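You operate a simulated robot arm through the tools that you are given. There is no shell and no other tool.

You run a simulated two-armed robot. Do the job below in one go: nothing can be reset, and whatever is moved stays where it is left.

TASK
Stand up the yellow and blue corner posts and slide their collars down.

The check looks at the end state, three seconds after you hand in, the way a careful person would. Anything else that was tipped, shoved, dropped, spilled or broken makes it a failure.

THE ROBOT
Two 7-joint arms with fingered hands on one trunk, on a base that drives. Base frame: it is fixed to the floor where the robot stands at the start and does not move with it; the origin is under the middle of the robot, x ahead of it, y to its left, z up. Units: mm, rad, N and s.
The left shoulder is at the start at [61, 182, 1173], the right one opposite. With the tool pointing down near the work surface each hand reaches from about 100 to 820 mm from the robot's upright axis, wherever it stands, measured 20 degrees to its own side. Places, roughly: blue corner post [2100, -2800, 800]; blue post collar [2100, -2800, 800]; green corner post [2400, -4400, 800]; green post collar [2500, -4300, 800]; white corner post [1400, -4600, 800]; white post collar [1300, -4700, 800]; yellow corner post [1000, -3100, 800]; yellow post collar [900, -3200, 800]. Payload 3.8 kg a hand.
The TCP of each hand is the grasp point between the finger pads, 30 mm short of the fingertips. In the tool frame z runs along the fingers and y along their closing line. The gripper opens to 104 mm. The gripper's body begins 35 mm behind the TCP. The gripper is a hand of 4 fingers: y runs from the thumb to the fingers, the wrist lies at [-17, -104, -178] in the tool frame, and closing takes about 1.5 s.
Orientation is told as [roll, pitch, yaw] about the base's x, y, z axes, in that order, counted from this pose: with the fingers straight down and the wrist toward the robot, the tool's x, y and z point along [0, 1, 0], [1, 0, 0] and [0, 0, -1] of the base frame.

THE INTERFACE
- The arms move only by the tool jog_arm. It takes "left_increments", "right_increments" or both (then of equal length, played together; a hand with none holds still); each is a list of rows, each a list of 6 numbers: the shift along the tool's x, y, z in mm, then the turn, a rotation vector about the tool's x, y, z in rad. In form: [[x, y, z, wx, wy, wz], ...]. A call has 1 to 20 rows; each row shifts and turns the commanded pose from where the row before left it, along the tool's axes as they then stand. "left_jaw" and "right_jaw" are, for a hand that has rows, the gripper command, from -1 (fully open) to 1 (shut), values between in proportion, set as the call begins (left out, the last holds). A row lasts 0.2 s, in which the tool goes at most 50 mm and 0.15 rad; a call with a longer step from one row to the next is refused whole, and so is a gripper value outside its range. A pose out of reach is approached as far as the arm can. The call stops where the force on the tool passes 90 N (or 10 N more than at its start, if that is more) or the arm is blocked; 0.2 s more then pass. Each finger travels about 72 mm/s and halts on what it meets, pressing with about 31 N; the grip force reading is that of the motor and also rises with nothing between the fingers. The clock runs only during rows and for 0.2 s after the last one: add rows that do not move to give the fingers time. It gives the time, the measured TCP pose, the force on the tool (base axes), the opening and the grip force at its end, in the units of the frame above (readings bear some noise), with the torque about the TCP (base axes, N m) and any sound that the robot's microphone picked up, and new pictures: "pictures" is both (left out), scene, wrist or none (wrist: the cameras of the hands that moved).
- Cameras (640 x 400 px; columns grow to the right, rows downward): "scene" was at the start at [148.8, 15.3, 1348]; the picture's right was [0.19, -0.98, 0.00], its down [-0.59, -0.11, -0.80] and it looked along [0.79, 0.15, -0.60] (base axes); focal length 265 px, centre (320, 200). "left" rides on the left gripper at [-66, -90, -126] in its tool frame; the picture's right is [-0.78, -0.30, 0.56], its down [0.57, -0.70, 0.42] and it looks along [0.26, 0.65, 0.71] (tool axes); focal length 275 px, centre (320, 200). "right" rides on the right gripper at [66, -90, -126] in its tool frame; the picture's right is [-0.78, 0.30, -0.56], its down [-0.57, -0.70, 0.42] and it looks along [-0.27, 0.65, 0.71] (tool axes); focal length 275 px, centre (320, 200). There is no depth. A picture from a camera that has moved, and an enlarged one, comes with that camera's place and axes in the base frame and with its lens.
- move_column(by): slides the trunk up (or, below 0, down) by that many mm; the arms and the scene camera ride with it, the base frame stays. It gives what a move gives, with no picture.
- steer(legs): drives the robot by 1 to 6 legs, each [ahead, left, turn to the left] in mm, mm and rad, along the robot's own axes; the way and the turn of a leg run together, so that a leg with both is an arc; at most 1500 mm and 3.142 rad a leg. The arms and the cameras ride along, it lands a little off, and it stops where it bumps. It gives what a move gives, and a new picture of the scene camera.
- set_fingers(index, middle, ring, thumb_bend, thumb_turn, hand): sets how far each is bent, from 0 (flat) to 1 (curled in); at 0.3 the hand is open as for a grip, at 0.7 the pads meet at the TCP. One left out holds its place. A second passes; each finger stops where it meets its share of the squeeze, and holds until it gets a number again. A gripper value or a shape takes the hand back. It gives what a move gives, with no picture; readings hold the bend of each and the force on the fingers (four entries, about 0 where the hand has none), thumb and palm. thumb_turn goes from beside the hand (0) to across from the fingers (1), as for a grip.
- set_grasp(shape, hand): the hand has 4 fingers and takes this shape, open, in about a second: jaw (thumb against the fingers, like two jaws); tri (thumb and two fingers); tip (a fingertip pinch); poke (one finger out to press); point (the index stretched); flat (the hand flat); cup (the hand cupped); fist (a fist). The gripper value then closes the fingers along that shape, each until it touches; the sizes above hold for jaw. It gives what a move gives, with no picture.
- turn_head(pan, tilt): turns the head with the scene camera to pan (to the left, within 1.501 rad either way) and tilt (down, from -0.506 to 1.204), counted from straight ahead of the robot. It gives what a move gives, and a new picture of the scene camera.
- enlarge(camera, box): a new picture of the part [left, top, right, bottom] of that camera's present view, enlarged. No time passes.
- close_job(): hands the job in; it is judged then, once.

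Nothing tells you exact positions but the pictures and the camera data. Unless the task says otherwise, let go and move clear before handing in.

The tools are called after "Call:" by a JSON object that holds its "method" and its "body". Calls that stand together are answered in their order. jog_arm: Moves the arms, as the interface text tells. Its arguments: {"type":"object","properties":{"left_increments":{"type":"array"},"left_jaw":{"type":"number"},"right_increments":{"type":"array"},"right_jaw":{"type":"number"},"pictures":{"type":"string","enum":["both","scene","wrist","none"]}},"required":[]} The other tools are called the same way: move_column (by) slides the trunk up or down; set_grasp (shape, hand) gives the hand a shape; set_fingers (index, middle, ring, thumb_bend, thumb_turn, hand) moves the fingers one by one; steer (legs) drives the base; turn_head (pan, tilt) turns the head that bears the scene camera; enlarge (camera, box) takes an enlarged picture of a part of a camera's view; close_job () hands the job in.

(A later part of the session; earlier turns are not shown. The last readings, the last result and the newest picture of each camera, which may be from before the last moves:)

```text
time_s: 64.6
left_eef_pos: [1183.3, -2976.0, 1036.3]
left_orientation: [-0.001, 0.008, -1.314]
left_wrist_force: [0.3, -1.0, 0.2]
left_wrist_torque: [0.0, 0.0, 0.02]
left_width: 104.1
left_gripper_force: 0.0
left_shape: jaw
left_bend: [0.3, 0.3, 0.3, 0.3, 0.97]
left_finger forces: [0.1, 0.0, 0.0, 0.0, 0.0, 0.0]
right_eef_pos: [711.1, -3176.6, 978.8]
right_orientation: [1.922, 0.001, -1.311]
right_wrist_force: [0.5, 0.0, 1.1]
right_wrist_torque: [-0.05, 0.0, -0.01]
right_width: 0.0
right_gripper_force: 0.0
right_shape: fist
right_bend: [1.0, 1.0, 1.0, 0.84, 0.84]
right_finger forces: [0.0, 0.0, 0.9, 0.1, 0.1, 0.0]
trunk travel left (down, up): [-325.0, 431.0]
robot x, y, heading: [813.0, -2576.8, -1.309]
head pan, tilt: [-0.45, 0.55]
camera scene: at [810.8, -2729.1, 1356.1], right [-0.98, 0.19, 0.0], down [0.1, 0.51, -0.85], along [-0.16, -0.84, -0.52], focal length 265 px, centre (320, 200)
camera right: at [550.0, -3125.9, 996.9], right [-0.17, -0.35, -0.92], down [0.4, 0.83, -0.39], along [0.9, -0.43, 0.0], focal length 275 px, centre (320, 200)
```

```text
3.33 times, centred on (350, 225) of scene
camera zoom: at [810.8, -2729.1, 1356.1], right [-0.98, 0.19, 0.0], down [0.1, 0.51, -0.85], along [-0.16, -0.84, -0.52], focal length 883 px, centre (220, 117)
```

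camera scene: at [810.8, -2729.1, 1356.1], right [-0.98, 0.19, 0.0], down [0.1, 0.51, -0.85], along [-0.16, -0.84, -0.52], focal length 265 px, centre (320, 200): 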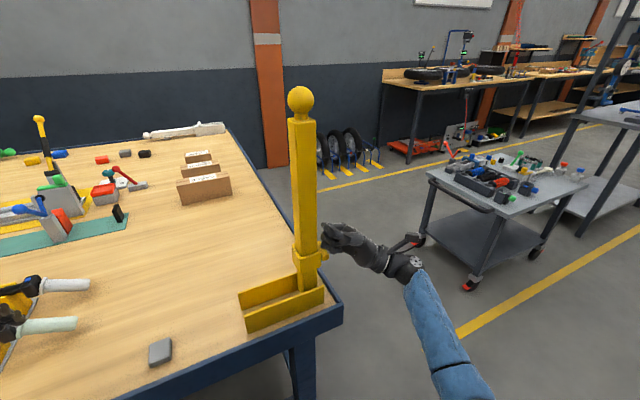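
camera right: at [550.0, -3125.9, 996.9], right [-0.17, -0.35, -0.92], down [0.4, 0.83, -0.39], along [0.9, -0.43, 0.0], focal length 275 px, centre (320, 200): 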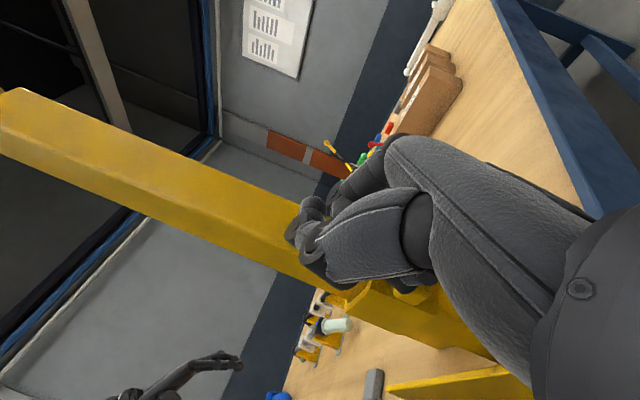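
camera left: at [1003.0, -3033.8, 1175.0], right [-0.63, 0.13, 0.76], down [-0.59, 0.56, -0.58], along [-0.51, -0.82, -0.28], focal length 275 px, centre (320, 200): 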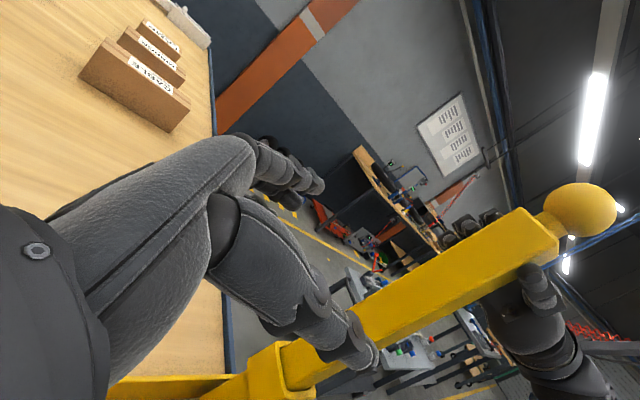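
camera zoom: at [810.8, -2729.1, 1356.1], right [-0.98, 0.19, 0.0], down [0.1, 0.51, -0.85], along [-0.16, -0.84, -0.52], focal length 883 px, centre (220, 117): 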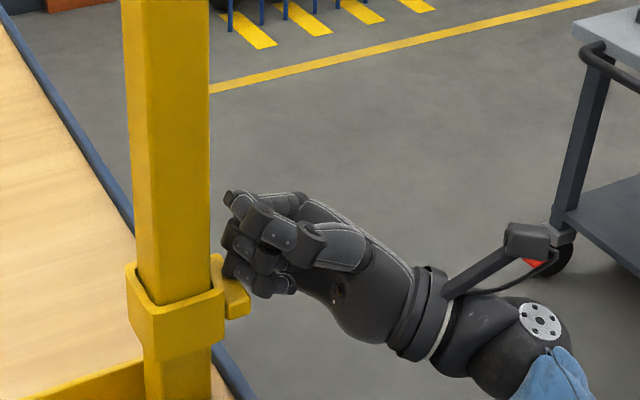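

Contact made (ring knuckle 0.9 N) and the collar already seems to be sliding easily. I'll continue pushing down 50 mm.

Call:
{"method": "jog_arm", "body": {"right_increments": [[-5.6, 0, -2.1, 0, 0, 0], [-5.6, 0, -2.1, 0, 0, 0], [-5.6, 0, -2.1, 0, 0, 0], [-5.6, 0, -2.1, 0, 0, 0], [-5.6, 0, -2.1, 0, 0, 0], [-5.6, 0, -2.1, 0, 0, 0], [-5.6, 0, -2.1, 0, 0, 0], [-5.6, 0, -2.1, 0, 0, 0]], "pictures": "scene"}}

Call:
{"method": "enlarge", "body": {"camera": "scene", "box": [230, 190, 390, 330]}}

```text
time_s: 66.4
left_eef_pos: [1182.7, -2974.7, 1037.0]
left_orientation: [0.0, 0.009, -1.314]
left_wrist_force: [0.5, -0.5, 0.0]
left_wrist_torque: [0.0, 0.0, 0.0]
left_width: 103.9
left_gripper_force: 0.0
left_shape: jaw
left_bend: [0.3, 0.3, 0.3, 0.3, 0.97]
left_finger forces: [0.0, 0.0, 0.0, 0.0, 0.0, 0.1]
right_eef_pos: [709.3, -3175.3, 930.4]
right_orientation: [1.924, 0.001, -1.312]
right_wrist_force: [-0.2, 0.2, 0.8]
right_wrist_torque: [-0.01, 0.0, 0.0]
right_width: 0.0
right_gripper_force: 0.0
right_shape: fist
right_bend: [1.0, 1.0, 1.0, 0.84, 0.84]
right_finger forces: [0.0, 0.0, 0.5, 0.1, 0.0, 0.0]
trunk travel left (down, up): [-325.0, 431.0]
robot x, y, heading: [811.4, -2579.2, -1.31]
head pan, tilt: [-0.45, 0.55]
camera scene: at [810.9, -2729.1, 1356.1], right [-0.98, 0.19, 0.0], down [0.1, 0.51, -0.85], along [-0.16, -0.84, -0.52], focal length 265 px, centre (320, 200)
```

scene: 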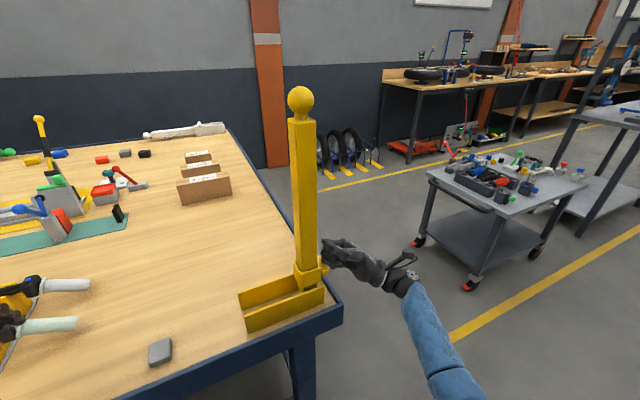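

```text
2.86 times, centred on (310, 260) of scene
camera zoom: at [810.9, -2729.1, 1356.1], right [-0.98, 0.19, 0.0], down [0.1, 0.51, -0.85], along [-0.16, -0.84, -0.52], focal length 757 px, centre (349, 29)
```

zoom: 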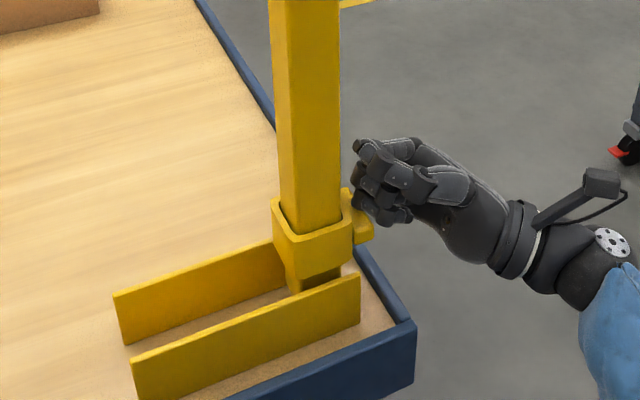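

The collar slides easily and is about to enter the cheeks. I'll press on down another 40 mm, watching the force.

Call:
{"method": "jog_arm", "body": {"right_increments": [[-4.7, 0, -1.7, 0, 0, 0], [-4.7, 0, -1.7, 0, 0, 0], [-4.7, 0, -1.7, 0, 0, 0], [-4.7, 0, -1.7, 0, 0, 0], [-4.7, 0, -1.7, 0, 0, 0], [-4.7, 0, -1.7, 0, 0, 0], [-4.7, 0, -1.7, 0, 0, 0], [-4.7, 0, -1.7, 0, 0, 0]], "pictures": "scene"}}

Call:
{"method": "enlarge", "body": {"camera": "scene", "box": [230, 190, 390, 330]}}

```text
time_s: 68.2
left_eef_pos: [1181.9, -2980.2, 1031.9]
left_orientation: [0.001, 0.012, -1.314]
left_wrist_force: [-0.4, -0.6, -1.5]
left_wrist_torque: [0.04, 0.0, 0.0]
left_width: 103.8
left_gripper_force: 0.1
left_shape: jaw
left_bend: [0.3, 0.3, 0.3, 0.3, 0.97]
left_finger forces: [0.1, 0.0, 0.1, 0.0, 0.0, 0.0]
right_eef_pos: [702.7, -3183.7, 909.7]
right_orientation: [1.947, -0.048, -1.322]
right_wrist_force: [-8.0, -1.3, 0.9]
right_wrist_torque: [-0.08, 0.2, -0.1]
right_width: 0.0
right_gripper_force: 0.1
right_shape: fist
right_bend: [1.0, 1.0, 1.0, 0.84, 0.84]
right_finger forces: [0.0, 0.1, 8.2, 0.0, 0.0, 0.0]
trunk travel left (down, up): [-325.0, 431.0]
robot x, y, heading: [809.1, -2582.1, -1.317]
head pan, tilt: [-0.45, 0.55]
stopped in row 8 (right hand): the force on the tool passed its limit at 90 N (the readings are from after the stop); the commanded pose is now the measured one
camera scene: at [809.8, -2733.6, 1353.9], right [-0.98, 0.19, 0.0], down [0.1, 0.52, -0.85], along [-0.16, -0.84, -0.53], focal length 265 px, centre (320, 200)
```

scene: 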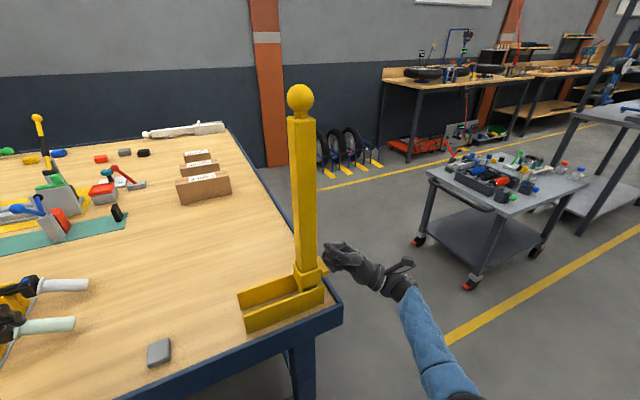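

```text
2.86 times, centred on (310, 260) of scene
camera zoom: at [809.8, -2733.6, 1353.9], right [-0.98, 0.19, 0.0], down [0.1, 0.52, -0.85], along [-0.16, -0.84, -0.53], focal length 757 px, centre (349, 29)
```

zoom: 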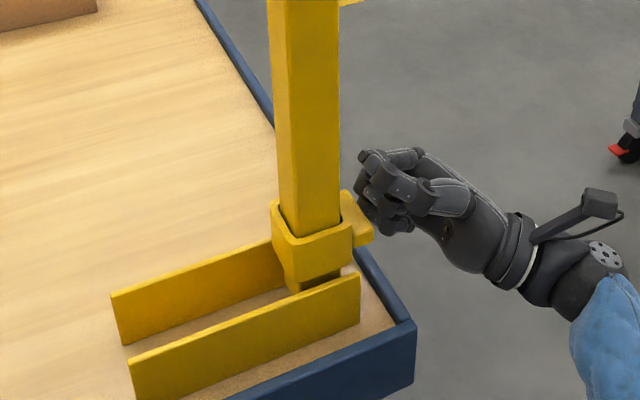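

The push stopped at the 90 N limit; I need to see whether the collar is at its end or jammed on something. Enlarging.

Call:
{"method": "enlarge", "body": {"camera": "scene", "box": [280, 230, 360, 310]}}

Call:
{"method": "enlarge", "body": {"camera": "right", "box": [200, 130, 560, 400]}}

```text
5.00 times, centred on (320, 270) of scene
camera zoom: at [809.8, -2733.6, 1353.9], right [-0.98, 0.19, 0.0], down [0.1, 0.52, -0.85], along [-0.16, -0.84, -0.53], focal length 1324 px, centre (320, -150)
```

zoom: 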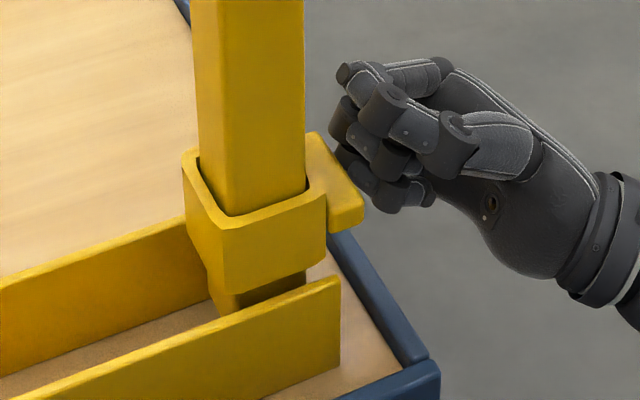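

```text
1.48 times, centred on (380, 265) of right
camera zoom: at [543.6, -3132.0, 921.2], right [-0.14, -0.39, -0.91], down [0.42, 0.81, -0.41], along [0.9, -0.44, 0.05], focal length 408 px, centre (231, 104)
```

zoom: 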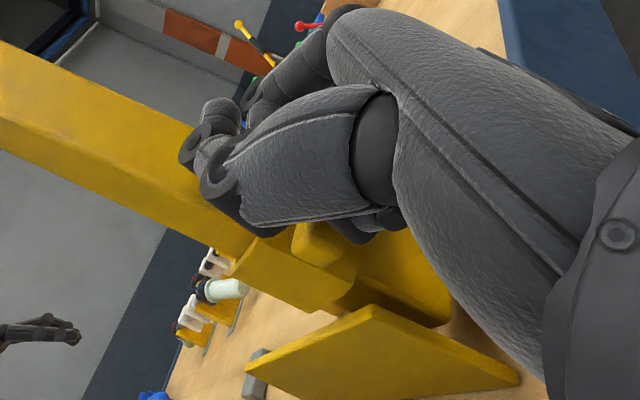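

The collar has moved down ~70 mm (top now at z≈895) and then stopped hard; the fist slid slightly outward. I'll back the fist off outward and up so I can inspect the collar properly.

Call:
{"method": "jog_arm", "body": {"right_increments": [[7, 0, -18, 0, 0, 0], [7, 0, -18, 0, 0, 0], [10, 0, -28, 0, 0, 0], [10, 0, -28, 0, 0, 0], [40, 0, 10, 0, 0, 0], [40, 0, 10, 0, 0, 0], [0, 0, 0, 0, 0, 0]], "pictures": "both"}}

Call:
{"method": "enlarge", "body": {"camera": "scene", "box": [270, 220, 350, 320]}}

Call:
{"method": "enlarge", "body": {"camera": "right", "box": [240, 200, 560, 400]}}

```text
time_s: 69.8
left_eef_pos: [1182.5, -2975.6, 1036.0]
left_orientation: [0.0, 0.009, -1.314]
left_wrist_force: [0.3, 0.3, -0.1]
left_wrist_torque: [-0.02, 0.0, 0.02]
left_width: 103.8
left_gripper_force: 0.2
left_shape: jaw
left_bend: [0.3, 0.3, 0.3, 0.3, 0.97]
left_finger forces: [0.1, 0.0, 0.0, 0.1, 0.1, 0.1]
right_eef_pos: [599.6, -3204.6, 994.2]
right_orientation: [1.946, -0.052, -1.318]
right_wrist_force: [-0.1, 0.1, 0.4]
right_wrist_torque: [0.0, -0.04, -0.01]
right_width: 0.0
right_gripper_force: 0.0
right_shape: fist
right_bend: [1.0, 1.0, 1.0, 0.84, 0.84]
right_finger forces: [0.1, 0.0, 0.0, 0.0, 0.0, 0.0]
trunk travel left (down, up): [-325.0, 431.0]
robot x, y, heading: [814.4, -2579.2, -1.31]
head pan, tilt: [-0.45, 0.55]
camera scene: at [810.7, -2729.2, 1356.0], right [-0.98, 0.19, 0.0], down [0.1, 0.51, -0.85], along [-0.16, -0.84, -0.52], focal length 265 px, centre (320, 200)
camera right: at [438.6, -3153.4, 1005.6], right [-0.14, -0.39, -0.91], down [0.41, 0.81, -0.41], along [0.9, -0.43, 0.05], focal length 275 px, centre (320, 200)
```

scene: 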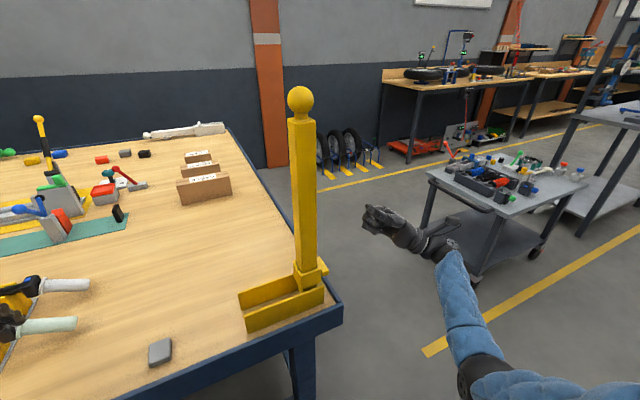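
right: 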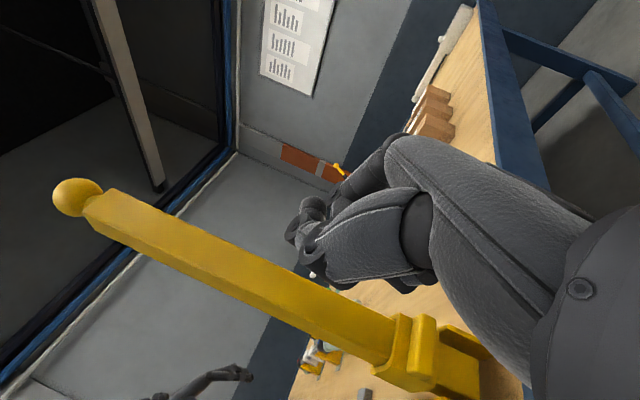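

```text
4.00 times, centred on (310, 270) of scene
camera zoom: at [810.7, -2729.2, 1356.0], right [-0.98, 0.19, 0.0], down [0.1, 0.51, -0.85], along [-0.16, -0.84, -0.52], focal length 1060 px, centre (360, -80)
```

zoom: 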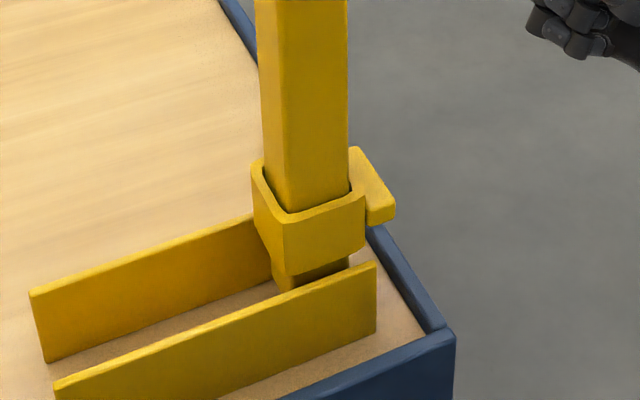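

```text
2.00 times, centred on (400, 300) of right
camera zoom: at [438.6, -3153.4, 1005.6], right [-0.14, -0.39, -0.91], down [0.41, 0.81, -0.41], along [0.9, -0.43, 0.05], focal length 551 px, centre (160, 0)
```

zoom: 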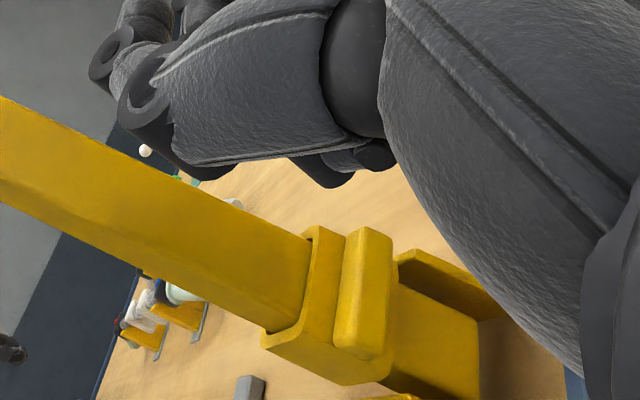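

The post stays upright and the collar sits just above the cheek plates. Let me zoom in closer to see whether there's still a gap below the collar.

Call:
{"method": "enlarge", "body": {"camera": "scene", "box": [296, 250, 344, 310]}}

Call:
{"method": "turn_head", "body": {"pan": -0.45, "tilt": 0.75}}

```text
6.67 times, centred on (320, 280) of scene
camera zoom: at [810.7, -2729.2, 1356.0], right [-0.98, 0.19, 0.0], down [0.1, 0.51, -0.85], along [-0.16, -0.84, -0.52], focal length 1766 px, centre (320, -333)
```

zoom: 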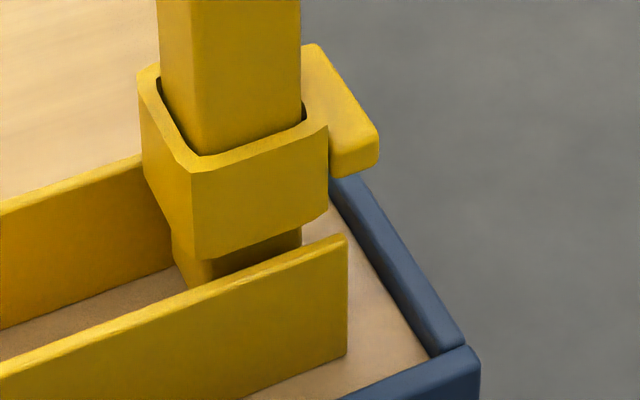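

```text
time_s: 70.6
left_eef_pos: [1183.3, -2974.8, 1035.7]
left_orientation: [0.0, 0.009, -1.314]
left_wrist_force: [0.0, 0.5, -0.2]
left_wrist_torque: [-0.02, 0.01, 0.01]
left_width: 103.8
left_gripper_force: 0.0
left_shape: jaw
left_bend: [0.3, 0.3, 0.3, 0.3, 0.97]
left_finger forces: [0.0, 0.0, 0.0, 0.0, 0.0, 0.0]
right_eef_pos: [601.0, -3204.4, 993.6]
right_orientation: [1.944, -0.052, -1.315]
right_wrist_force: [0.1, -0.4, -0.3]
right_wrist_torque: [-0.01, 0.01, -0.01]
right_width: 0.0
right_gripper_force: 0.0
right_shape: fist
right_bend: [1.0, 1.0, 1.0, 0.84, 0.84]
right_finger forces: [0.0, 0.1, 0.0, 0.0, 0.0, 0.1]
trunk travel left (down, up): [-325.0, 431.0]
robot x, y, heading: [811.8, -2579.2, -1.309]
head pan, tilt: [-0.45, 0.75]
camera scene: at [812.0, -2722.3, 1338.7], right [-0.98, 0.19, 0.0], down [0.13, 0.67, -0.73], along [-0.14, -0.72, -0.68], focal length 265 px, centre (320, 200)
```

scene: 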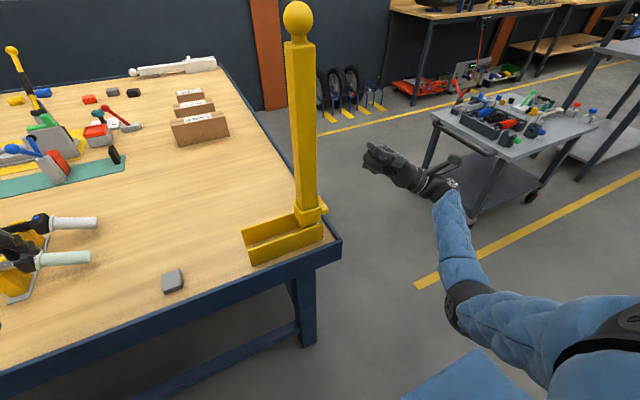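

The post is still vertical, with a small gap under the collar. To tell an end stop from a jam, I'll press the tab once more, better centred and with a controlled overtravel, then read the force.

Call:
{"method": "jog_arm", "body": {"right_increments": [[0, 0, 0, -0.019, 0, 0.048], [-24.7, 0, 31.9, 0, 0, 0], [-24.7, 0, 31.9, 0, 0, 0], [-24.7, 0, 31.9, 0, 0, 0], [-7.4, 0, -2.9, 0, 0, 0], [-7.4, 0, -2.9, 0, 0, 0], [-7.4, 0, -2.9, 0, 0, 0], [-4.6, 0, -1.8, 0, 0, 0], [-4.6, 0, -1.8, 0, 0, 0], [0, 0, 0, 0, 0, 0]], "pictures": "scene"}}

Call:
{"method": "enlarge", "body": {"camera": "scene", "box": [270, 170, 390, 270]}}

```text
time_s: 72.8
left_eef_pos: [1183.5, -2975.8, 1035.8]
left_orientation: [0.0, 0.01, -1.314]
left_wrist_force: [-0.1, 0.2, 0.5]
left_wrist_torque: [0.0, 0.01, 0.03]
left_width: 103.9
left_gripper_force: 0.1
left_shape: jaw
left_bend: [0.3, 0.3, 0.3, 0.3, 0.97]
left_finger forces: [0.1, 0.0, 0.1, 0.0, 0.1, 0.0]
right_eef_pos: [713.1, -3175.0, 928.6]
right_orientation: [1.945, -0.003, -1.317]
right_wrist_force: [-0.4, -0.5, 3.6]
right_wrist_torque: [-0.05, 0.04, 0.01]
right_width: 0.0
right_gripper_force: 0.0
right_shape: fist
right_bend: [1.0, 1.0, 1.0, 0.84, 0.84]
right_finger forces: [0.0, 0.0, 3.1, 0.0, 0.0, 0.2]
trunk travel left (down, up): [-325.0, 431.0]
robot x, y, heading: [813.6, -2578.4, -1.312]
head pan, tilt: [-0.45, 0.75]
camera scene: at [812.1, -2722.0, 1338.8], right [-0.98, 0.19, 0.0], down [0.13, 0.67, -0.73], along [-0.14, -0.72, -0.68], focal length 265 px, centre (320, 200)
```

scene: 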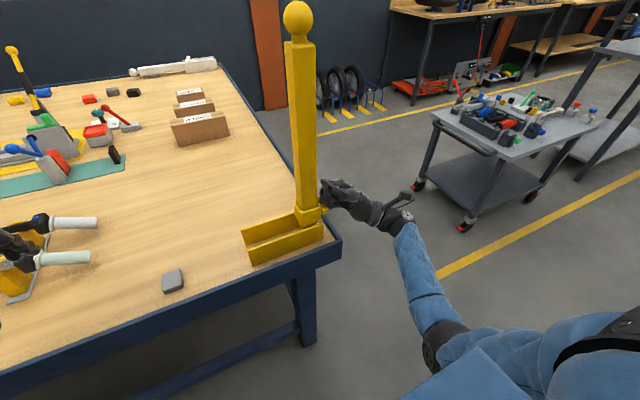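

```text
4.00 times, centred on (330, 220) of scene
camera zoom: at [812.1, -2722.0, 1338.8], right [-0.98, 0.19, 0.0], down [0.13, 0.67, -0.73], along [-0.14, -0.72, -0.68], focal length 1060 px, centre (280, 120)
```

zoom: 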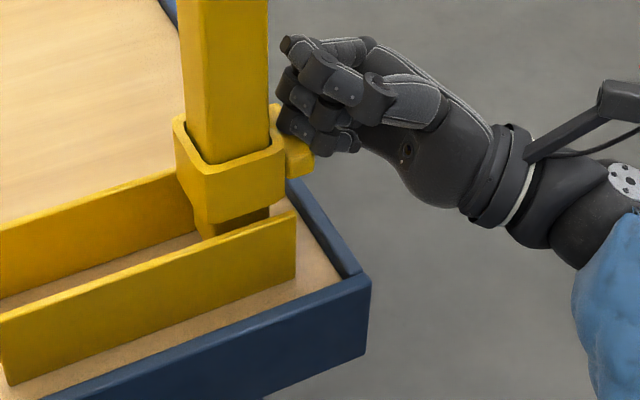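

Contact at TCP z≈929 with 3.6 N. I'll step down in 2–3 mm increments and watch how the force builds.

Call:
{"method": "jog_arm", "body": {"right_increments": [[-2.8, 0, -1.1, 0, 0, 0], [0, 0, 0, 0, 0, 0]], "pictures": "none"}}

Call:
{"method": "jog_arm", "body": {"right_increments": [[-2.8, 0, -1.1, 0, 0, 0], [0, 0, 0, 0, 0, 0]], "pictures": "none"}}

Call:
{"method": "jog_arm", "body": {"right_increments": [[-2.8, 0, -1.1, 0, 0, 0], [0, 0, 0, 0, 0, 0]], "pictures": "scene"}}

```text
time_s: 73.4
left_eef_pos: [1182.8, -2975.3, 1035.4]
left_orientation: [-0.001, 0.008, -1.315]
left_wrist_force: [-0.6, -0.2, -0.9]
left_wrist_torque: [-0.01, -0.03, 0.01]
left_width: 103.7
left_gripper_force: 0.0
left_shape: jaw
left_bend: [0.3, 0.3, 0.3, 0.3, 0.97]
left_finger forces: [0.0, 0.0, 0.0, 0.0, 0.0, 0.1]
right_eef_pos: [713.7, -3174.2, 925.7]
right_orientation: [1.946, -0.007, -1.317]
right_wrist_force: [-1.3, -1.5, 14.6]
right_wrist_torque: [-0.39, 0.13, -0.03]
right_width: 0.0
right_gripper_force: 0.1
right_shape: fist
right_bend: [1.0, 1.0, 1.0, 0.84, 0.84]
right_finger forces: [0.0, 0.0, 14.5, 0.1, 0.0, 0.0]
trunk travel left (down, up): [-325.0, 431.0]
robot x, y, heading: [813.3, -2577.6, -1.315]
head pan, tilt: [-0.45, 0.75]
```

```text
time_s: 74.0
left_eef_pos: [1182.4, -2973.1, 1037.1]
left_orientation: [0.001, 0.006, -1.316]
left_wrist_force: [0.6, -0.1, -0.4]
left_wrist_torque: [0.02, -0.03, 0.0]
left_width: 103.7
left_gripper_force: 0.1
left_shape: jaw
left_bend: [0.3, 0.3, 0.3, 0.3, 0.97]
left_finger forces: [0.1, 0.0, 0.1, 0.0, 0.1, 0.0]
right_eef_pos: [712.1, -3173.6, 925.3]
right_orientation: [1.947, -0.011, -1.316]
right_wrist_force: [-1.8, -4.1, 26.3]
right_wrist_torque: [-0.72, 0.16, -0.03]
right_width: 0.0
right_gripper_force: 0.0
right_shape: fist
right_bend: [1.0, 1.0, 1.0, 0.84, 0.84]
right_finger forces: [0.0, 0.1, 25.2, 0.1, 0.1, 0.0]
trunk travel left (down, up): [-325.0, 431.0]
robot x, y, heading: [806.0, -2578.9, -1.31]
head pan, tilt: [-0.45, 0.75]
```

```text
time_s: 74.6
left_eef_pos: [1182.3, -2971.9, 1037.2]
left_orientation: [0.001, 0.007, -1.315]
left_wrist_force: [-0.3, -0.1, -0.2]
left_wrist_torque: [-0.03, -0.01, -0.02]
left_width: 104.0
left_gripper_force: 0.1
left_shape: jaw
left_bend: [0.3, 0.3, 0.3, 0.3, 0.97]
left_finger forces: [0.1, 0.0, 0.0, 0.0, 0.0, 0.1]
right_eef_pos: [711.8, -3174.2, 924.5]
right_orientation: [1.949, -0.014, -1.313]
right_wrist_force: [-3.3, -3.2, 33.6]
right_wrist_torque: [-0.82, 0.27, -0.06]
right_width: 0.0
right_gripper_force: 0.0
right_shape: fist
right_bend: [1.0, 1.0, 1.0, 0.84, 0.84]
right_finger forces: [0.1, 0.0, 32.2, 0.0, 0.1, 0.0]
trunk travel left (down, up): [-325.0, 431.0]
robot x, y, heading: [809.9, -2579.0, -1.311]
head pan, tilt: [-0.45, 0.75]
camera scene: at [812.1, -2719.3, 1339.2], right [-0.98, 0.19, 0.0], down [0.13, 0.67, -0.73], along [-0.14, -0.72, -0.68], focal length 265 px, centre (320, 200)
```

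scene: 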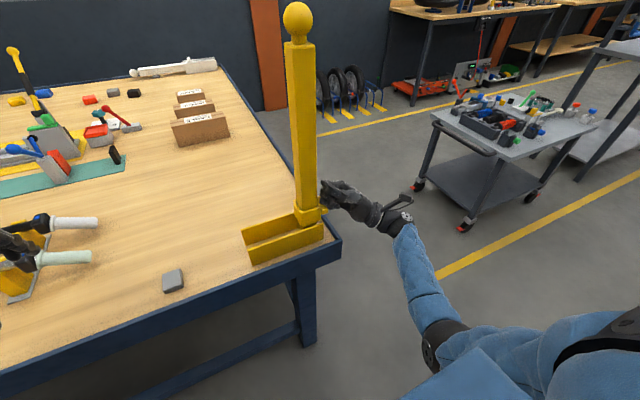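

Force rises linearly with no movement, so the collar is at its hard lower stop — yellow is done. I'll retract the fist up and outward.

Call:
{"method": "jog_arm", "body": {"right_increments": [[9, 0, 3.5, 0, 0, 0], [7, 0, -18, 0, 0, 0], [7, 0, -18, 0, 0, 0], [13, 0, -35, 0, 0, 0], [13, 0, -35, 0, 0, 0], [40, 0, 10, 0, 0, 0], [40, 0, 10, 0, 0, 0], [0, 0, 0, 0, 0, 0]], "pictures": "scene"}}

Call:
{"method": "enlarge", "body": {"camera": "scene", "box": [230, 170, 350, 270]}}

```text
time_s: 76.4
left_eef_pos: [1183.4, -2975.1, 1035.7]
left_orientation: [0.0, 0.009, -1.315]
left_wrist_force: [0.3, -0.4, -0.8]
left_wrist_torque: [0.0, 0.02, -0.01]
left_width: 103.8
left_gripper_force: 0.1
left_shape: jaw
left_bend: [0.3, 0.3, 0.3, 0.3, 0.97]
left_finger forces: [0.0, 0.1, 0.1, 0.0, 0.1, 0.0]
right_eef_pos: [593.1, -3204.6, 1009.5]
right_orientation: [1.945, -0.002, -1.316]
right_wrist_force: [-1.3, -0.8, 0.8]
right_wrist_torque: [0.0, 0.01, -0.02]
right_width: 0.0
right_gripper_force: 0.0
right_shape: fist
right_bend: [1.0, 1.0, 1.0, 0.84, 0.84]
right_finger forces: [0.0, 0.0, 0.0, 0.1, 0.0, 0.0]
trunk travel left (down, up): [-325.0, 431.0]
robot x, y, heading: [811.8, -2577.9, -1.312]
head pan, tilt: [-0.45, 0.75]
camera scene: at [812.0, -2722.4, 1338.6], right [-0.98, 0.19, 0.0], down [0.13, 0.67, -0.73], along [-0.14, -0.72, -0.68], focal length 265 px, centre (320, 200)
```

scene: 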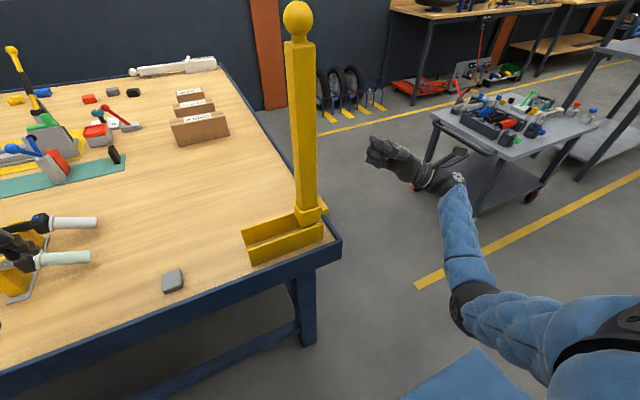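

```text
4.00 times, centred on (290, 220) of scene
camera zoom: at [812.0, -2722.4, 1338.6], right [-0.98, 0.19, 0.0], down [0.13, 0.67, -0.73], along [-0.14, -0.72, -0.68], focal length 1060 px, centre (440, 120)
```

zoom: 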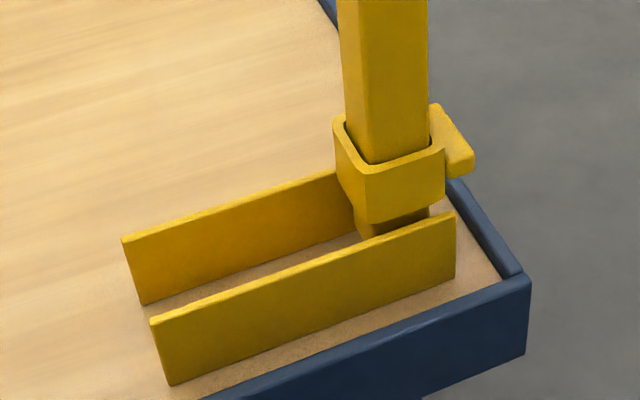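

Yellow post is up with its collar fully down. Next is blue at the far left corner; I'll first back away from the table so the right arm clears the yellow post, then look left for obstacles.

Call:
{"method": "steer", "body": {"legs": [[-420, 0, 0]]}}

Call:
{"method": "set_grasp", "body": {"shape": "jaw", "hand": "right"}}

Call:
{"method": "turn_head", "body": {"pan": 0.9, "tilt": 0.5}}

```text
time_s: 79.0
left_eef_pos: [1073.9, -2567.6, 1037.2]
left_orientation: [0.0, 0.008, -1.315]
left_wrist_force: [-0.1, -1.0, -0.5]
left_wrist_torque: [0.0, -0.01, -0.02]
left_width: 103.8
left_gripper_force: 0.1
left_shape: jaw
left_bend: [0.3, 0.3, 0.3, 0.3, 0.97]
left_finger forces: [0.0, 0.0, 0.0, 0.0, 0.0, 0.0]
right_eef_pos: [484.3, -2796.6, 1009.4]
right_orientation: [1.945, -0.002, -1.317]
right_wrist_force: [0.4, 0.3, 0.3]
right_wrist_torque: [0.01, -0.02, 0.01]
right_width: 0.1
right_gripper_force: 0.0
right_shape: fist
right_bend: [1.0, 1.0, 1.0, 0.84, 0.84]
right_finger forces: [0.0, 0.0, 0.0, 0.0, 0.1, 0.0]
trunk travel left (down, up): [-325.0, 431.0]
robot x, y, heading: [707.3, -2172.5, -1.313]
head pan, tilt: [-0.45, 0.75]
camera scene: at [703.9, -2313.2, 1338.8], right [-0.98, 0.19, 0.0], down [0.13, 0.67, -0.73], along [-0.14, -0.72, -0.68], focal length 265 px, centre (320, 200)
```

scene: 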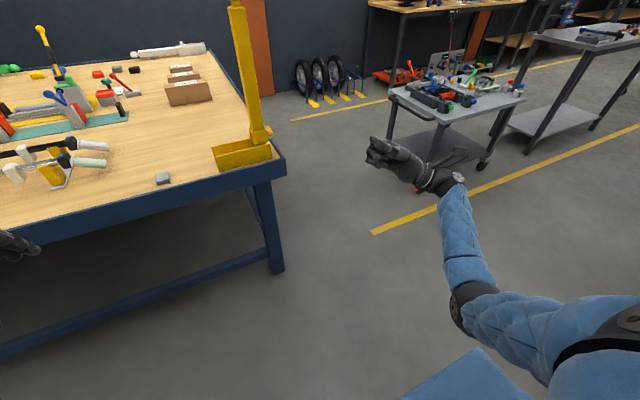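

```text
time_s: 79.9
left_eef_pos: [1074.9, -2568.0, 1037.1]
left_orientation: [0.001, 0.008, -1.314]
left_wrist_force: [0.2, 0.0, 0.0]
left_wrist_torque: [-0.04, -0.01, 0.01]
left_width: 103.9
left_gripper_force: 0.0
left_shape: jaw
left_bend: [0.3, 0.3, 0.3, 0.3, 0.97]
left_finger forces: [0.0, 0.1, 0.0, 0.1, 0.0, 0.0]
right_eef_pos: [483.8, -2797.2, 1008.4]
right_orientation: [1.946, 0.0, -1.315]
right_wrist_force: [-0.4, 0.1, -0.6]
right_wrist_torque: [-0.02, 0.01, 0.01]
right_width: 103.4
right_gripper_force: 0.0
right_shape: jaw
right_bend: [0.3, 0.3, 0.3, 0.3, 0.97]
right_finger forces: [0.1, 0.0, 0.0, 0.1, 0.1, 0.1]
trunk travel left (down, up): [-325.0, 431.0]
robot x, y, heading: [703.4, -2170.9, -1.316]
head pan, tilt: [-0.45, 0.75]
```

```text
time_s: 81.4
left_eef_pos: [1074.6, -2569.5, 1035.5]
left_orientation: [0.0, 0.009, -1.318]
left_wrist_force: [0.9, 0.1, 0.8]
left_wrist_torque: [0.0, -0.01, 0.01]
left_width: 103.6
left_gripper_force: 0.0
left_shape: jaw
left_bend: [0.3, 0.3, 0.3, 0.3, 0.97]
left_finger forces: [0.0, 0.0, 0.0, 0.0, 0.0, 0.0]
right_eef_pos: [483.8, -2796.4, 1007.5]
right_orientation: [1.945, -0.001, -1.317]
right_wrist_force: [0.5, -0.2, -0.4]
right_wrist_torque: [0.02, 0.01, -0.01]
right_width: 103.6
right_gripper_force: 0.0
right_shape: jaw
right_bend: [0.3, 0.3, 0.3, 0.3, 0.97]
right_finger forces: [0.0, 0.1, 0.1, 0.0, 0.1, 0.0]
trunk travel left (down, up): [-325.0, 431.0]
robot x, y, heading: [704.0, -2169.5, -1.311]
head pan, tilt: [0.901, 0.499]
camera scene: at [803.4, -2269.4, 1360.6], right [-0.4, -0.92, 0.0], down [-0.44, 0.19, -0.88], along [0.8, -0.35, -0.48], focal length 265 px, centre (320, 200)
```

scene: 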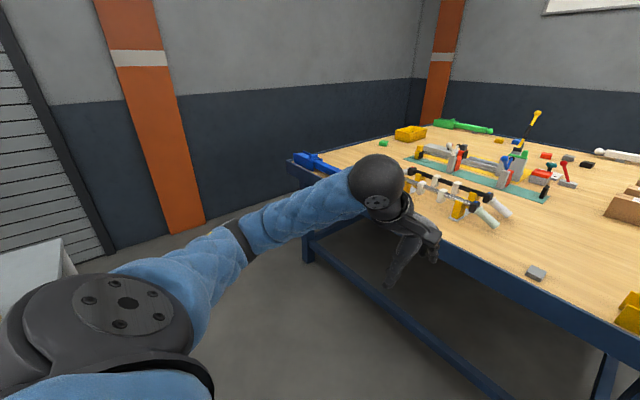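

There's a parts trolley at my far left; I need to know its position before driving left.

Call:
{"method": "turn_head", "body": {"pan": 1.45, "tilt": 0.6}}

```text
time_s: 82.3
left_eef_pos: [1074.5, -2568.6, 1035.8]
left_orientation: [0.0, 0.009, -1.315]
left_wrist_force: [-0.3, 0.5, 0.5]
left_wrist_torque: [0.03, -0.01, 0.02]
left_width: 103.5
left_gripper_force: 0.0
left_shape: jaw
left_bend: [0.3, 0.3, 0.3, 0.3, 0.97]
left_finger forces: [0.0, 0.1, 0.0, 0.0, 0.0, 0.0]
right_eef_pos: [484.1, -2796.3, 1011.2]
right_orientation: [1.945, -0.003, -1.317]
right_wrist_force: [0.1, 0.1, -0.3]
right_wrist_torque: [-0.02, 0.0, -0.01]
right_width: 103.6
right_gripper_force: 0.1
right_shape: jaw
right_bend: [0.3, 0.3, 0.3, 0.3, 0.97]
right_finger forces: [0.0, 0.1, 0.0, 0.1, 0.0, 0.0]
trunk travel left (down, up): [-325.0, 431.0]
robot x, y, heading: [702.9, -2173.2, -1.315]
head pan, tilt: [1.45, 0.6]
camera scene: at [807.7, -2220.8, 1351.6], right [0.13, -0.99, 0.0], down [-0.56, -0.08, -0.83], along [0.82, 0.11, -0.56], focal length 265 px, centre (320, 200)
```

scene: 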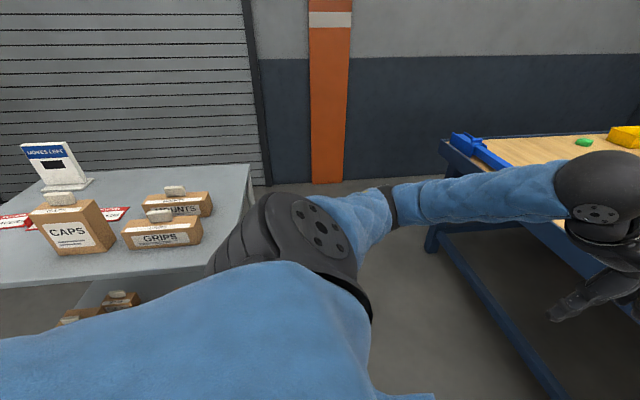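

The trolley's table-facing side is at n≈2181 (parallel to the table, top z≈893), so there's a ~1 m corridor between it and the table. I'll first restore the right hand to a compact downward pose.

Call:
{"method": "jog_arm", "body": {"right_increments": [[0, 0, 0, 0, -0.1496, 0], [0, 0, 0, 0, -0.1496, 0], [0, 0, 0, 0, -0.1496, 0], [0, 0, 0, 0, -0.1496, 0], [0, 0, 0, 0, -0.1496, 0], [0, 0, 0, 0, -0.1496, 0], [0, 0, 0, 0, -0.1496, 0], [0, 0, 0, 0, -0.1496, 0], [0, 0, 0, 0, -0.1496, 0], [0, 0, 0, 0, -0.1496, 0], [0, 0, 0, 0, -0.1496, 0], [0, 0, 0, 0, -0.1496, 0], [0, 0, 0, 0, -0.1498, 0], [35, -25, -12, 0, 0, 0], [35, -25, -12, 0, 0, 0], [35, -25, -12, 0, 0, 0], [35, -25, -12, 0, 0, 0], [0, 0, 0, 0, 0, 0]], "right_jaw": -1, "pictures": "none"}}

Call:
{"method": "turn_head", "body": {"pan": 0.3, "tilt": 0.6}}

```text
time_s: 86.1
left_eef_pos: [1074.6, -2568.8, 1035.6]
left_orientation: [0.0, 0.009, -1.317]
left_wrist_force: [0.3, -0.4, -0.2]
left_wrist_torque: [0.0, 0.01, 0.04]
left_width: 103.8
left_gripper_force: 0.0
left_shape: jaw
left_bend: [0.3, 0.3, 0.3, 0.3, 0.97]
left_finger forces: [0.0, 0.0, 0.0, 0.1, 0.1, 0.0]
right_eef_pos: [595.8, -2665.6, 1057.5]
right_orientation: [0.0, -0.001, -1.319]
right_wrist_force: [0.2, 0.8, -0.6]
right_wrist_torque: [-0.02, 0.01, 0.0]
right_width: 103.6
right_gripper_force: 0.0
right_shape: jaw
right_bend: [0.3, 0.3, 0.3, 0.3, 0.97]
right_finger forces: [0.0, 0.0, 0.0, 0.0, 0.1, 0.0]
trunk travel left (down, up): [-325.0, 431.0]
robot x, y, heading: [701.3, -2167.9, -1.314]
head pan, tilt: [1.45, 0.6]
```

```text
time_s: 87.5
left_eef_pos: [1074.2, -2567.4, 1035.9]
left_orientation: [-0.001, 0.01, -1.317]
left_wrist_force: [-0.2, -0.6, 0.1]
left_wrist_torque: [0.04, -0.02, -0.01]
left_width: 103.8
left_gripper_force: 0.0
left_shape: jaw
left_bend: [0.3, 0.3, 0.3, 0.3, 0.97]
left_finger forces: [0.1, 0.0, 0.0, 0.0, 0.0, 0.0]
right_eef_pos: [598.0, -2665.3, 1056.7]
right_orientation: [-0.002, -0.002, -1.316]
right_wrist_force: [0.3, 0.2, -0.1]
right_wrist_torque: [-0.02, 0.0, -0.05]
right_width: 103.9
right_gripper_force: 0.1
right_shape: jaw
right_bend: [0.3, 0.3, 0.3, 0.3, 0.97]
right_finger forces: [0.1, 0.0, 0.1, 0.0, 0.0, 0.0]
trunk travel left (down, up): [-325.0, 431.0]
robot x, y, heading: [702.3, -2173.4, -1.312]
head pan, tilt: [0.3, 0.6]
camera scene: at [766.9, -2307.7, 1351.6], right [-0.85, -0.53, 0.0], down [-0.3, 0.48, -0.82], along [0.44, -0.7, -0.57], focal length 265 px, centre (320, 200)
```

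scene: 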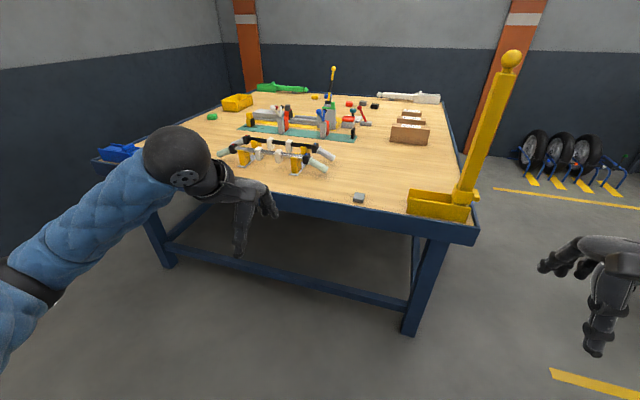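

Path is clear. I'll go forward into the corridor, then sideways left until I face the blue post.

Call:
{"method": "steer", "body": {"legs": [[340, 0, 0], [0, 500, 0]]}}

Call:
{"method": "turn_head", "body": {"pan": 0.5, "tilt": 0.7}}

```text
time_s: 92.3
left_eef_pos: [1642.2, -2780.3, 1035.7]
left_orientation: [0.0, 0.01, -1.331]
left_wrist_force: [0.3, 0.7, -0.4]
left_wrist_torque: [0.03, 0.01, 0.02]
left_width: 103.8
left_gripper_force: 0.1
left_shape: jaw
left_bend: [0.3, 0.3, 0.3, 0.3, 0.97]
left_finger forces: [0.0, 0.1, 0.1, 0.1, 0.0, 0.0]
right_eef_pos: [1163.1, -2869.4, 1058.3]
right_orientation: [-0.002, -0.003, -1.333]
right_wrist_force: [0.2, 0.2, -0.2]
right_wrist_torque: [0.01, 0.03, 0.0]
right_width: 104.0
right_gripper_force: 0.1
right_shape: jaw
right_bend: [0.3, 0.3, 0.3, 0.3, 0.97]
right_finger forces: [0.0, 0.0, 0.1, 0.0, 0.0, 0.1]
trunk travel left (down, up): [-325.0, 431.0]
robot x, y, heading: [1279.0, -2378.0, -1.334]
head pan, tilt: [0.3, 0.6]
camera scene: at [1338.5, -2514.3, 1351.5], right [-0.86, -0.52, 0.0], down [-0.29, 0.48, -0.82], along [0.42, -0.71, -0.57], focal length 265 px, centre (320, 200)
```

scene: 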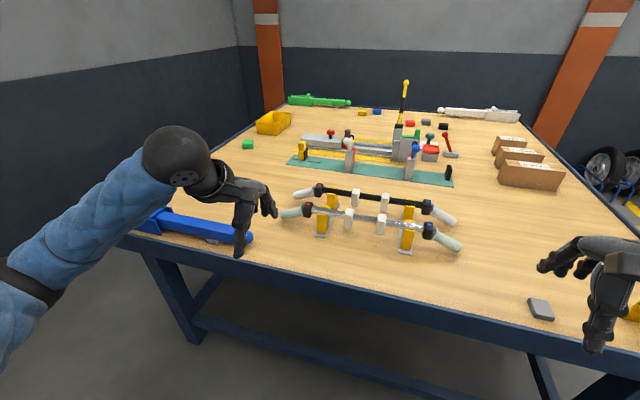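

```text
time_s: 93.0
left_eef_pos: [1641.5, -2779.0, 1036.0]
left_orientation: [0.001, 0.009, -1.333]
left_wrist_force: [0.7, -0.7, -0.1]
left_wrist_torque: [-0.01, -0.01, -0.01]
left_width: 103.5
left_gripper_force: 0.1
left_shape: jaw
left_bend: [0.3, 0.3, 0.3, 0.3, 0.97]
left_finger forces: [0.1, 0.0, 0.0, 0.1, 0.0, 0.0]
right_eef_pos: [1162.4, -2869.8, 1057.7]
right_orientation: [0.0, -0.002, -1.333]
right_wrist_force: [0.1, 0.2, 0.2]
right_wrist_torque: [0.02, 0.0, 0.0]
right_width: 103.8
right_gripper_force: 0.1
right_shape: jaw
right_bend: [0.3, 0.3, 0.3, 0.3, 0.97]
right_finger forces: [0.0, 0.0, 0.0, 0.0, 0.1, 0.0]
trunk travel left (down, up): [-325.0, 431.0]
robot x, y, heading: [1274.7, -2377.3, -1.331]
head pan, tilt: [0.499, 0.7]
camera scene: at [1349.5, -2501.5, 1343.0], right [-0.74, -0.67, 0.0], down [-0.43, 0.48, -0.77], along [0.52, -0.56, -0.64], focal length 265 px, centre (320, 200)
```

scene: 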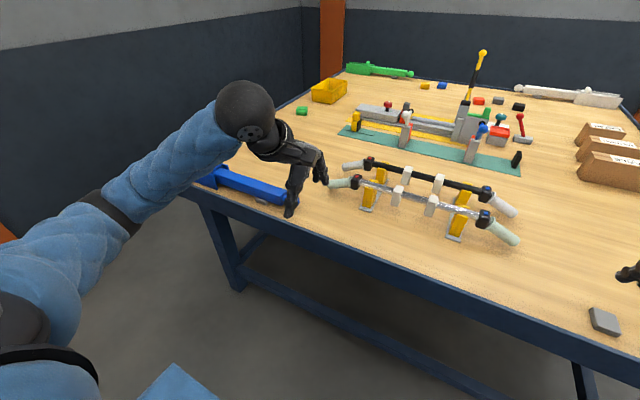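

Halfway there; the blue post lies at the left corner with its ball near e≈1055. I'll continue left and slightly forward, correcting heading.

Call:
{"method": "steer", "body": {"legs": [[0, 465, 0.014], [70, 0, 0]]}}

Call:
{"method": "turn_head", "body": {"pan": 0.2, "tilt": 0.75}}

```text
time_s: 96.4
left_eef_pos: [2115.2, -2734.9, 1034.7]
left_orientation: [-0.001, 0.01, -1.327]
left_wrist_force: [-0.5, -0.6, 0.3]
left_wrist_torque: [0.0, 0.0, -0.01]
left_width: 103.9
left_gripper_force: 0.0
left_shape: jaw
left_bend: [0.3, 0.3, 0.3, 0.3, 0.97]
left_finger forces: [0.1, 0.0, 0.1, 0.0, 0.0, 0.1]
right_eef_pos: [1637.7, -2827.0, 1057.6]
right_orientation: [0.0, 0.0, -1.329]
right_wrist_force: [1.1, -0.1, 0.0]
right_wrist_torque: [0.05, -0.03, 0.02]
right_width: 103.7
right_gripper_force: 0.1
right_shape: jaw
right_bend: [0.3, 0.3, 0.3, 0.3, 0.97]
right_finger forces: [0.1, 0.1, 0.0, 0.1, 0.0, 0.1]
trunk travel left (down, up): [-325.0, 431.0]
robot x, y, heading: [1751.3, -2336.8, -1.323]
head pan, tilt: [0.499, 0.7]
camera scene: at [1822.7, -2458.4, 1342.7], right [-0.73, -0.68, 0.0], down [-0.44, 0.47, -0.76], along [0.52, -0.56, -0.65], focal length 265 px, centre (320, 200)
```

scene: 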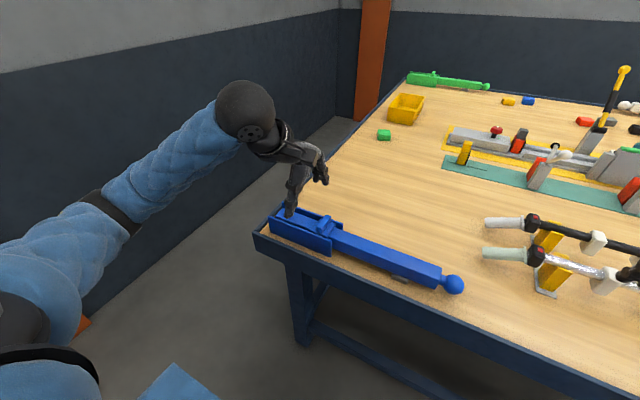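

```text
time_s: 97.2
left_eef_pos: [2115.8, -2733.4, 1035.4]
left_orientation: [-0.001, 0.008, -1.327]
left_wrist_force: [1.0, -0.3, 0.3]
left_wrist_torque: [0.02, -0.03, -0.03]
left_width: 104.1
left_gripper_force: 0.0
left_shape: jaw
left_bend: [0.3, 0.3, 0.3, 0.3, 0.97]
left_finger forces: [0.0, 0.0, 0.1, 0.0, 0.0, 0.1]
right_eef_pos: [1637.0, -2824.9, 1056.2]
right_orientation: [0.0, -0.002, -1.329]
right_wrist_force: [0.7, -0.7, -0.3]
right_wrist_torque: [-0.01, -0.04, -0.01]
right_width: 103.7
right_gripper_force: 0.1
right_shape: jaw
right_bend: [0.3, 0.3, 0.3, 0.3, 0.97]
right_finger forces: [0.0, 0.0, 0.0, 0.0, 0.0, 0.0]
trunk travel left (down, up): [-325.0, 431.0]
robot x, y, heading: [1746.6, -2333.2, -1.325]
head pan, tilt: [0.201, 0.75]
camera scene: at [1800.7, -2469.1, 1338.7], right [-0.9, -0.43, 0.0], down [-0.3, 0.61, -0.73], along [0.32, -0.66, -0.68], focal length 265 px, centre (320, 200)
```

scene: 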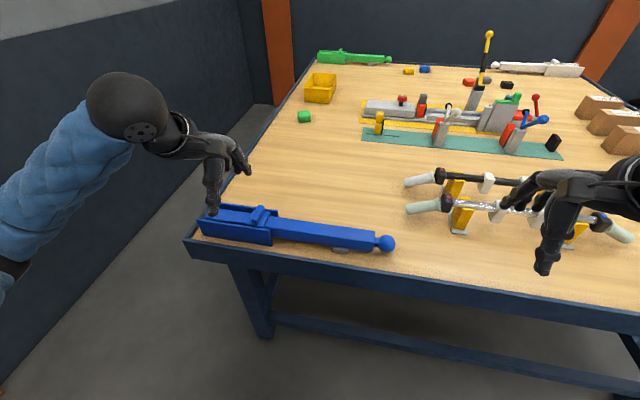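

The blue post is well in view: ball at about (1832, -2901, 819), hinge near e≈1500. I'll bring the left hand above the free end of the blue post.

Call:
{"method": "jog_arm", "body": {"left_increments": [[-42, 16, 0, 0, 0, 0], [-43, 16, 0, 0, 0, 0], [-43, 16, 0, 0, 0, 0], [-43, 15, 0, 0, 0, 0], [-43, 15, 0, 0, 0, 0], [-43, 15, 0, 0, 0, 0], [0, 0, 40, 0, 0, 0], [0, 0, 40, 0, 0, 0], [0, 0, 35, 0, 0, 0], [0, 0, 0, 0, 0, 0]], "left_jaw": -1, "pictures": "both"}}

```text
time_s: 99.4
left_eef_pos: [1887.6, -2884.4, 921.3]
left_orientation: [0.001, 0.008, -1.328]
left_wrist_force: [0.4, 0.3, 0.1]
left_wrist_torque: [0.02, 0.0, -0.01]
left_width: 103.8
left_gripper_force: 0.0
left_shape: jaw
left_bend: [0.3, 0.3, 0.3, 0.3, 0.97]
left_finger forces: [0.0, 0.0, 0.0, 0.0, 0.0, 0.1]
right_eef_pos: [1637.1, -2826.4, 1056.7]
right_orientation: [0.001, -0.001, -1.327]
right_wrist_force: [0.1, 0.3, 0.4]
right_wrist_torque: [0.01, 0.02, 0.03]
right_width: 103.9
right_gripper_force: 0.0
right_shape: jaw
right_bend: [0.3, 0.3, 0.3, 0.3, 0.97]
right_finger forces: [0.0, 0.0, 0.0, 0.0, 0.0, 0.0]
trunk travel left (down, up): [-325.0, 431.0]
robot x, y, heading: [1750.1, -2333.1, -1.324]
head pan, tilt: [0.201, 0.75]
camera scene: at [1800.4, -2469.0, 1338.7], right [-0.9, -0.43, 0.0], down [-0.29, 0.62, -0.73], along [0.32, -0.66, -0.68], focal length 265 px, centre (320, 200)
camera left: at [1802.2, -2814.4, 1047.0], right [-0.83, 0.1, -0.56], down [0.38, 0.82, -0.42], along [0.41, -0.56, -0.72], focal length 275 px, centre (320, 200)
```

scene: 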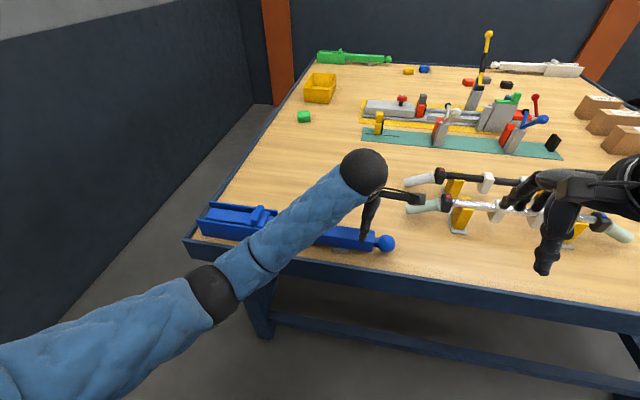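
left: 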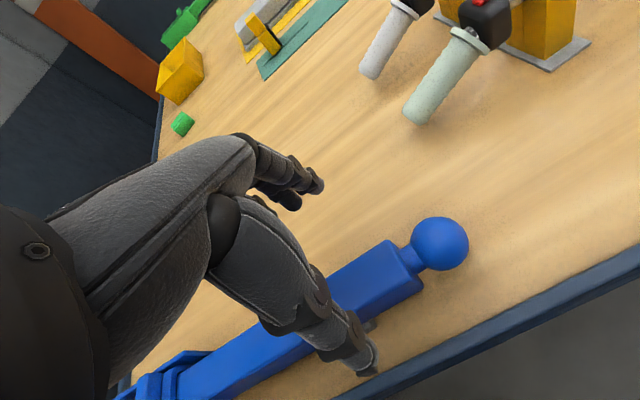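

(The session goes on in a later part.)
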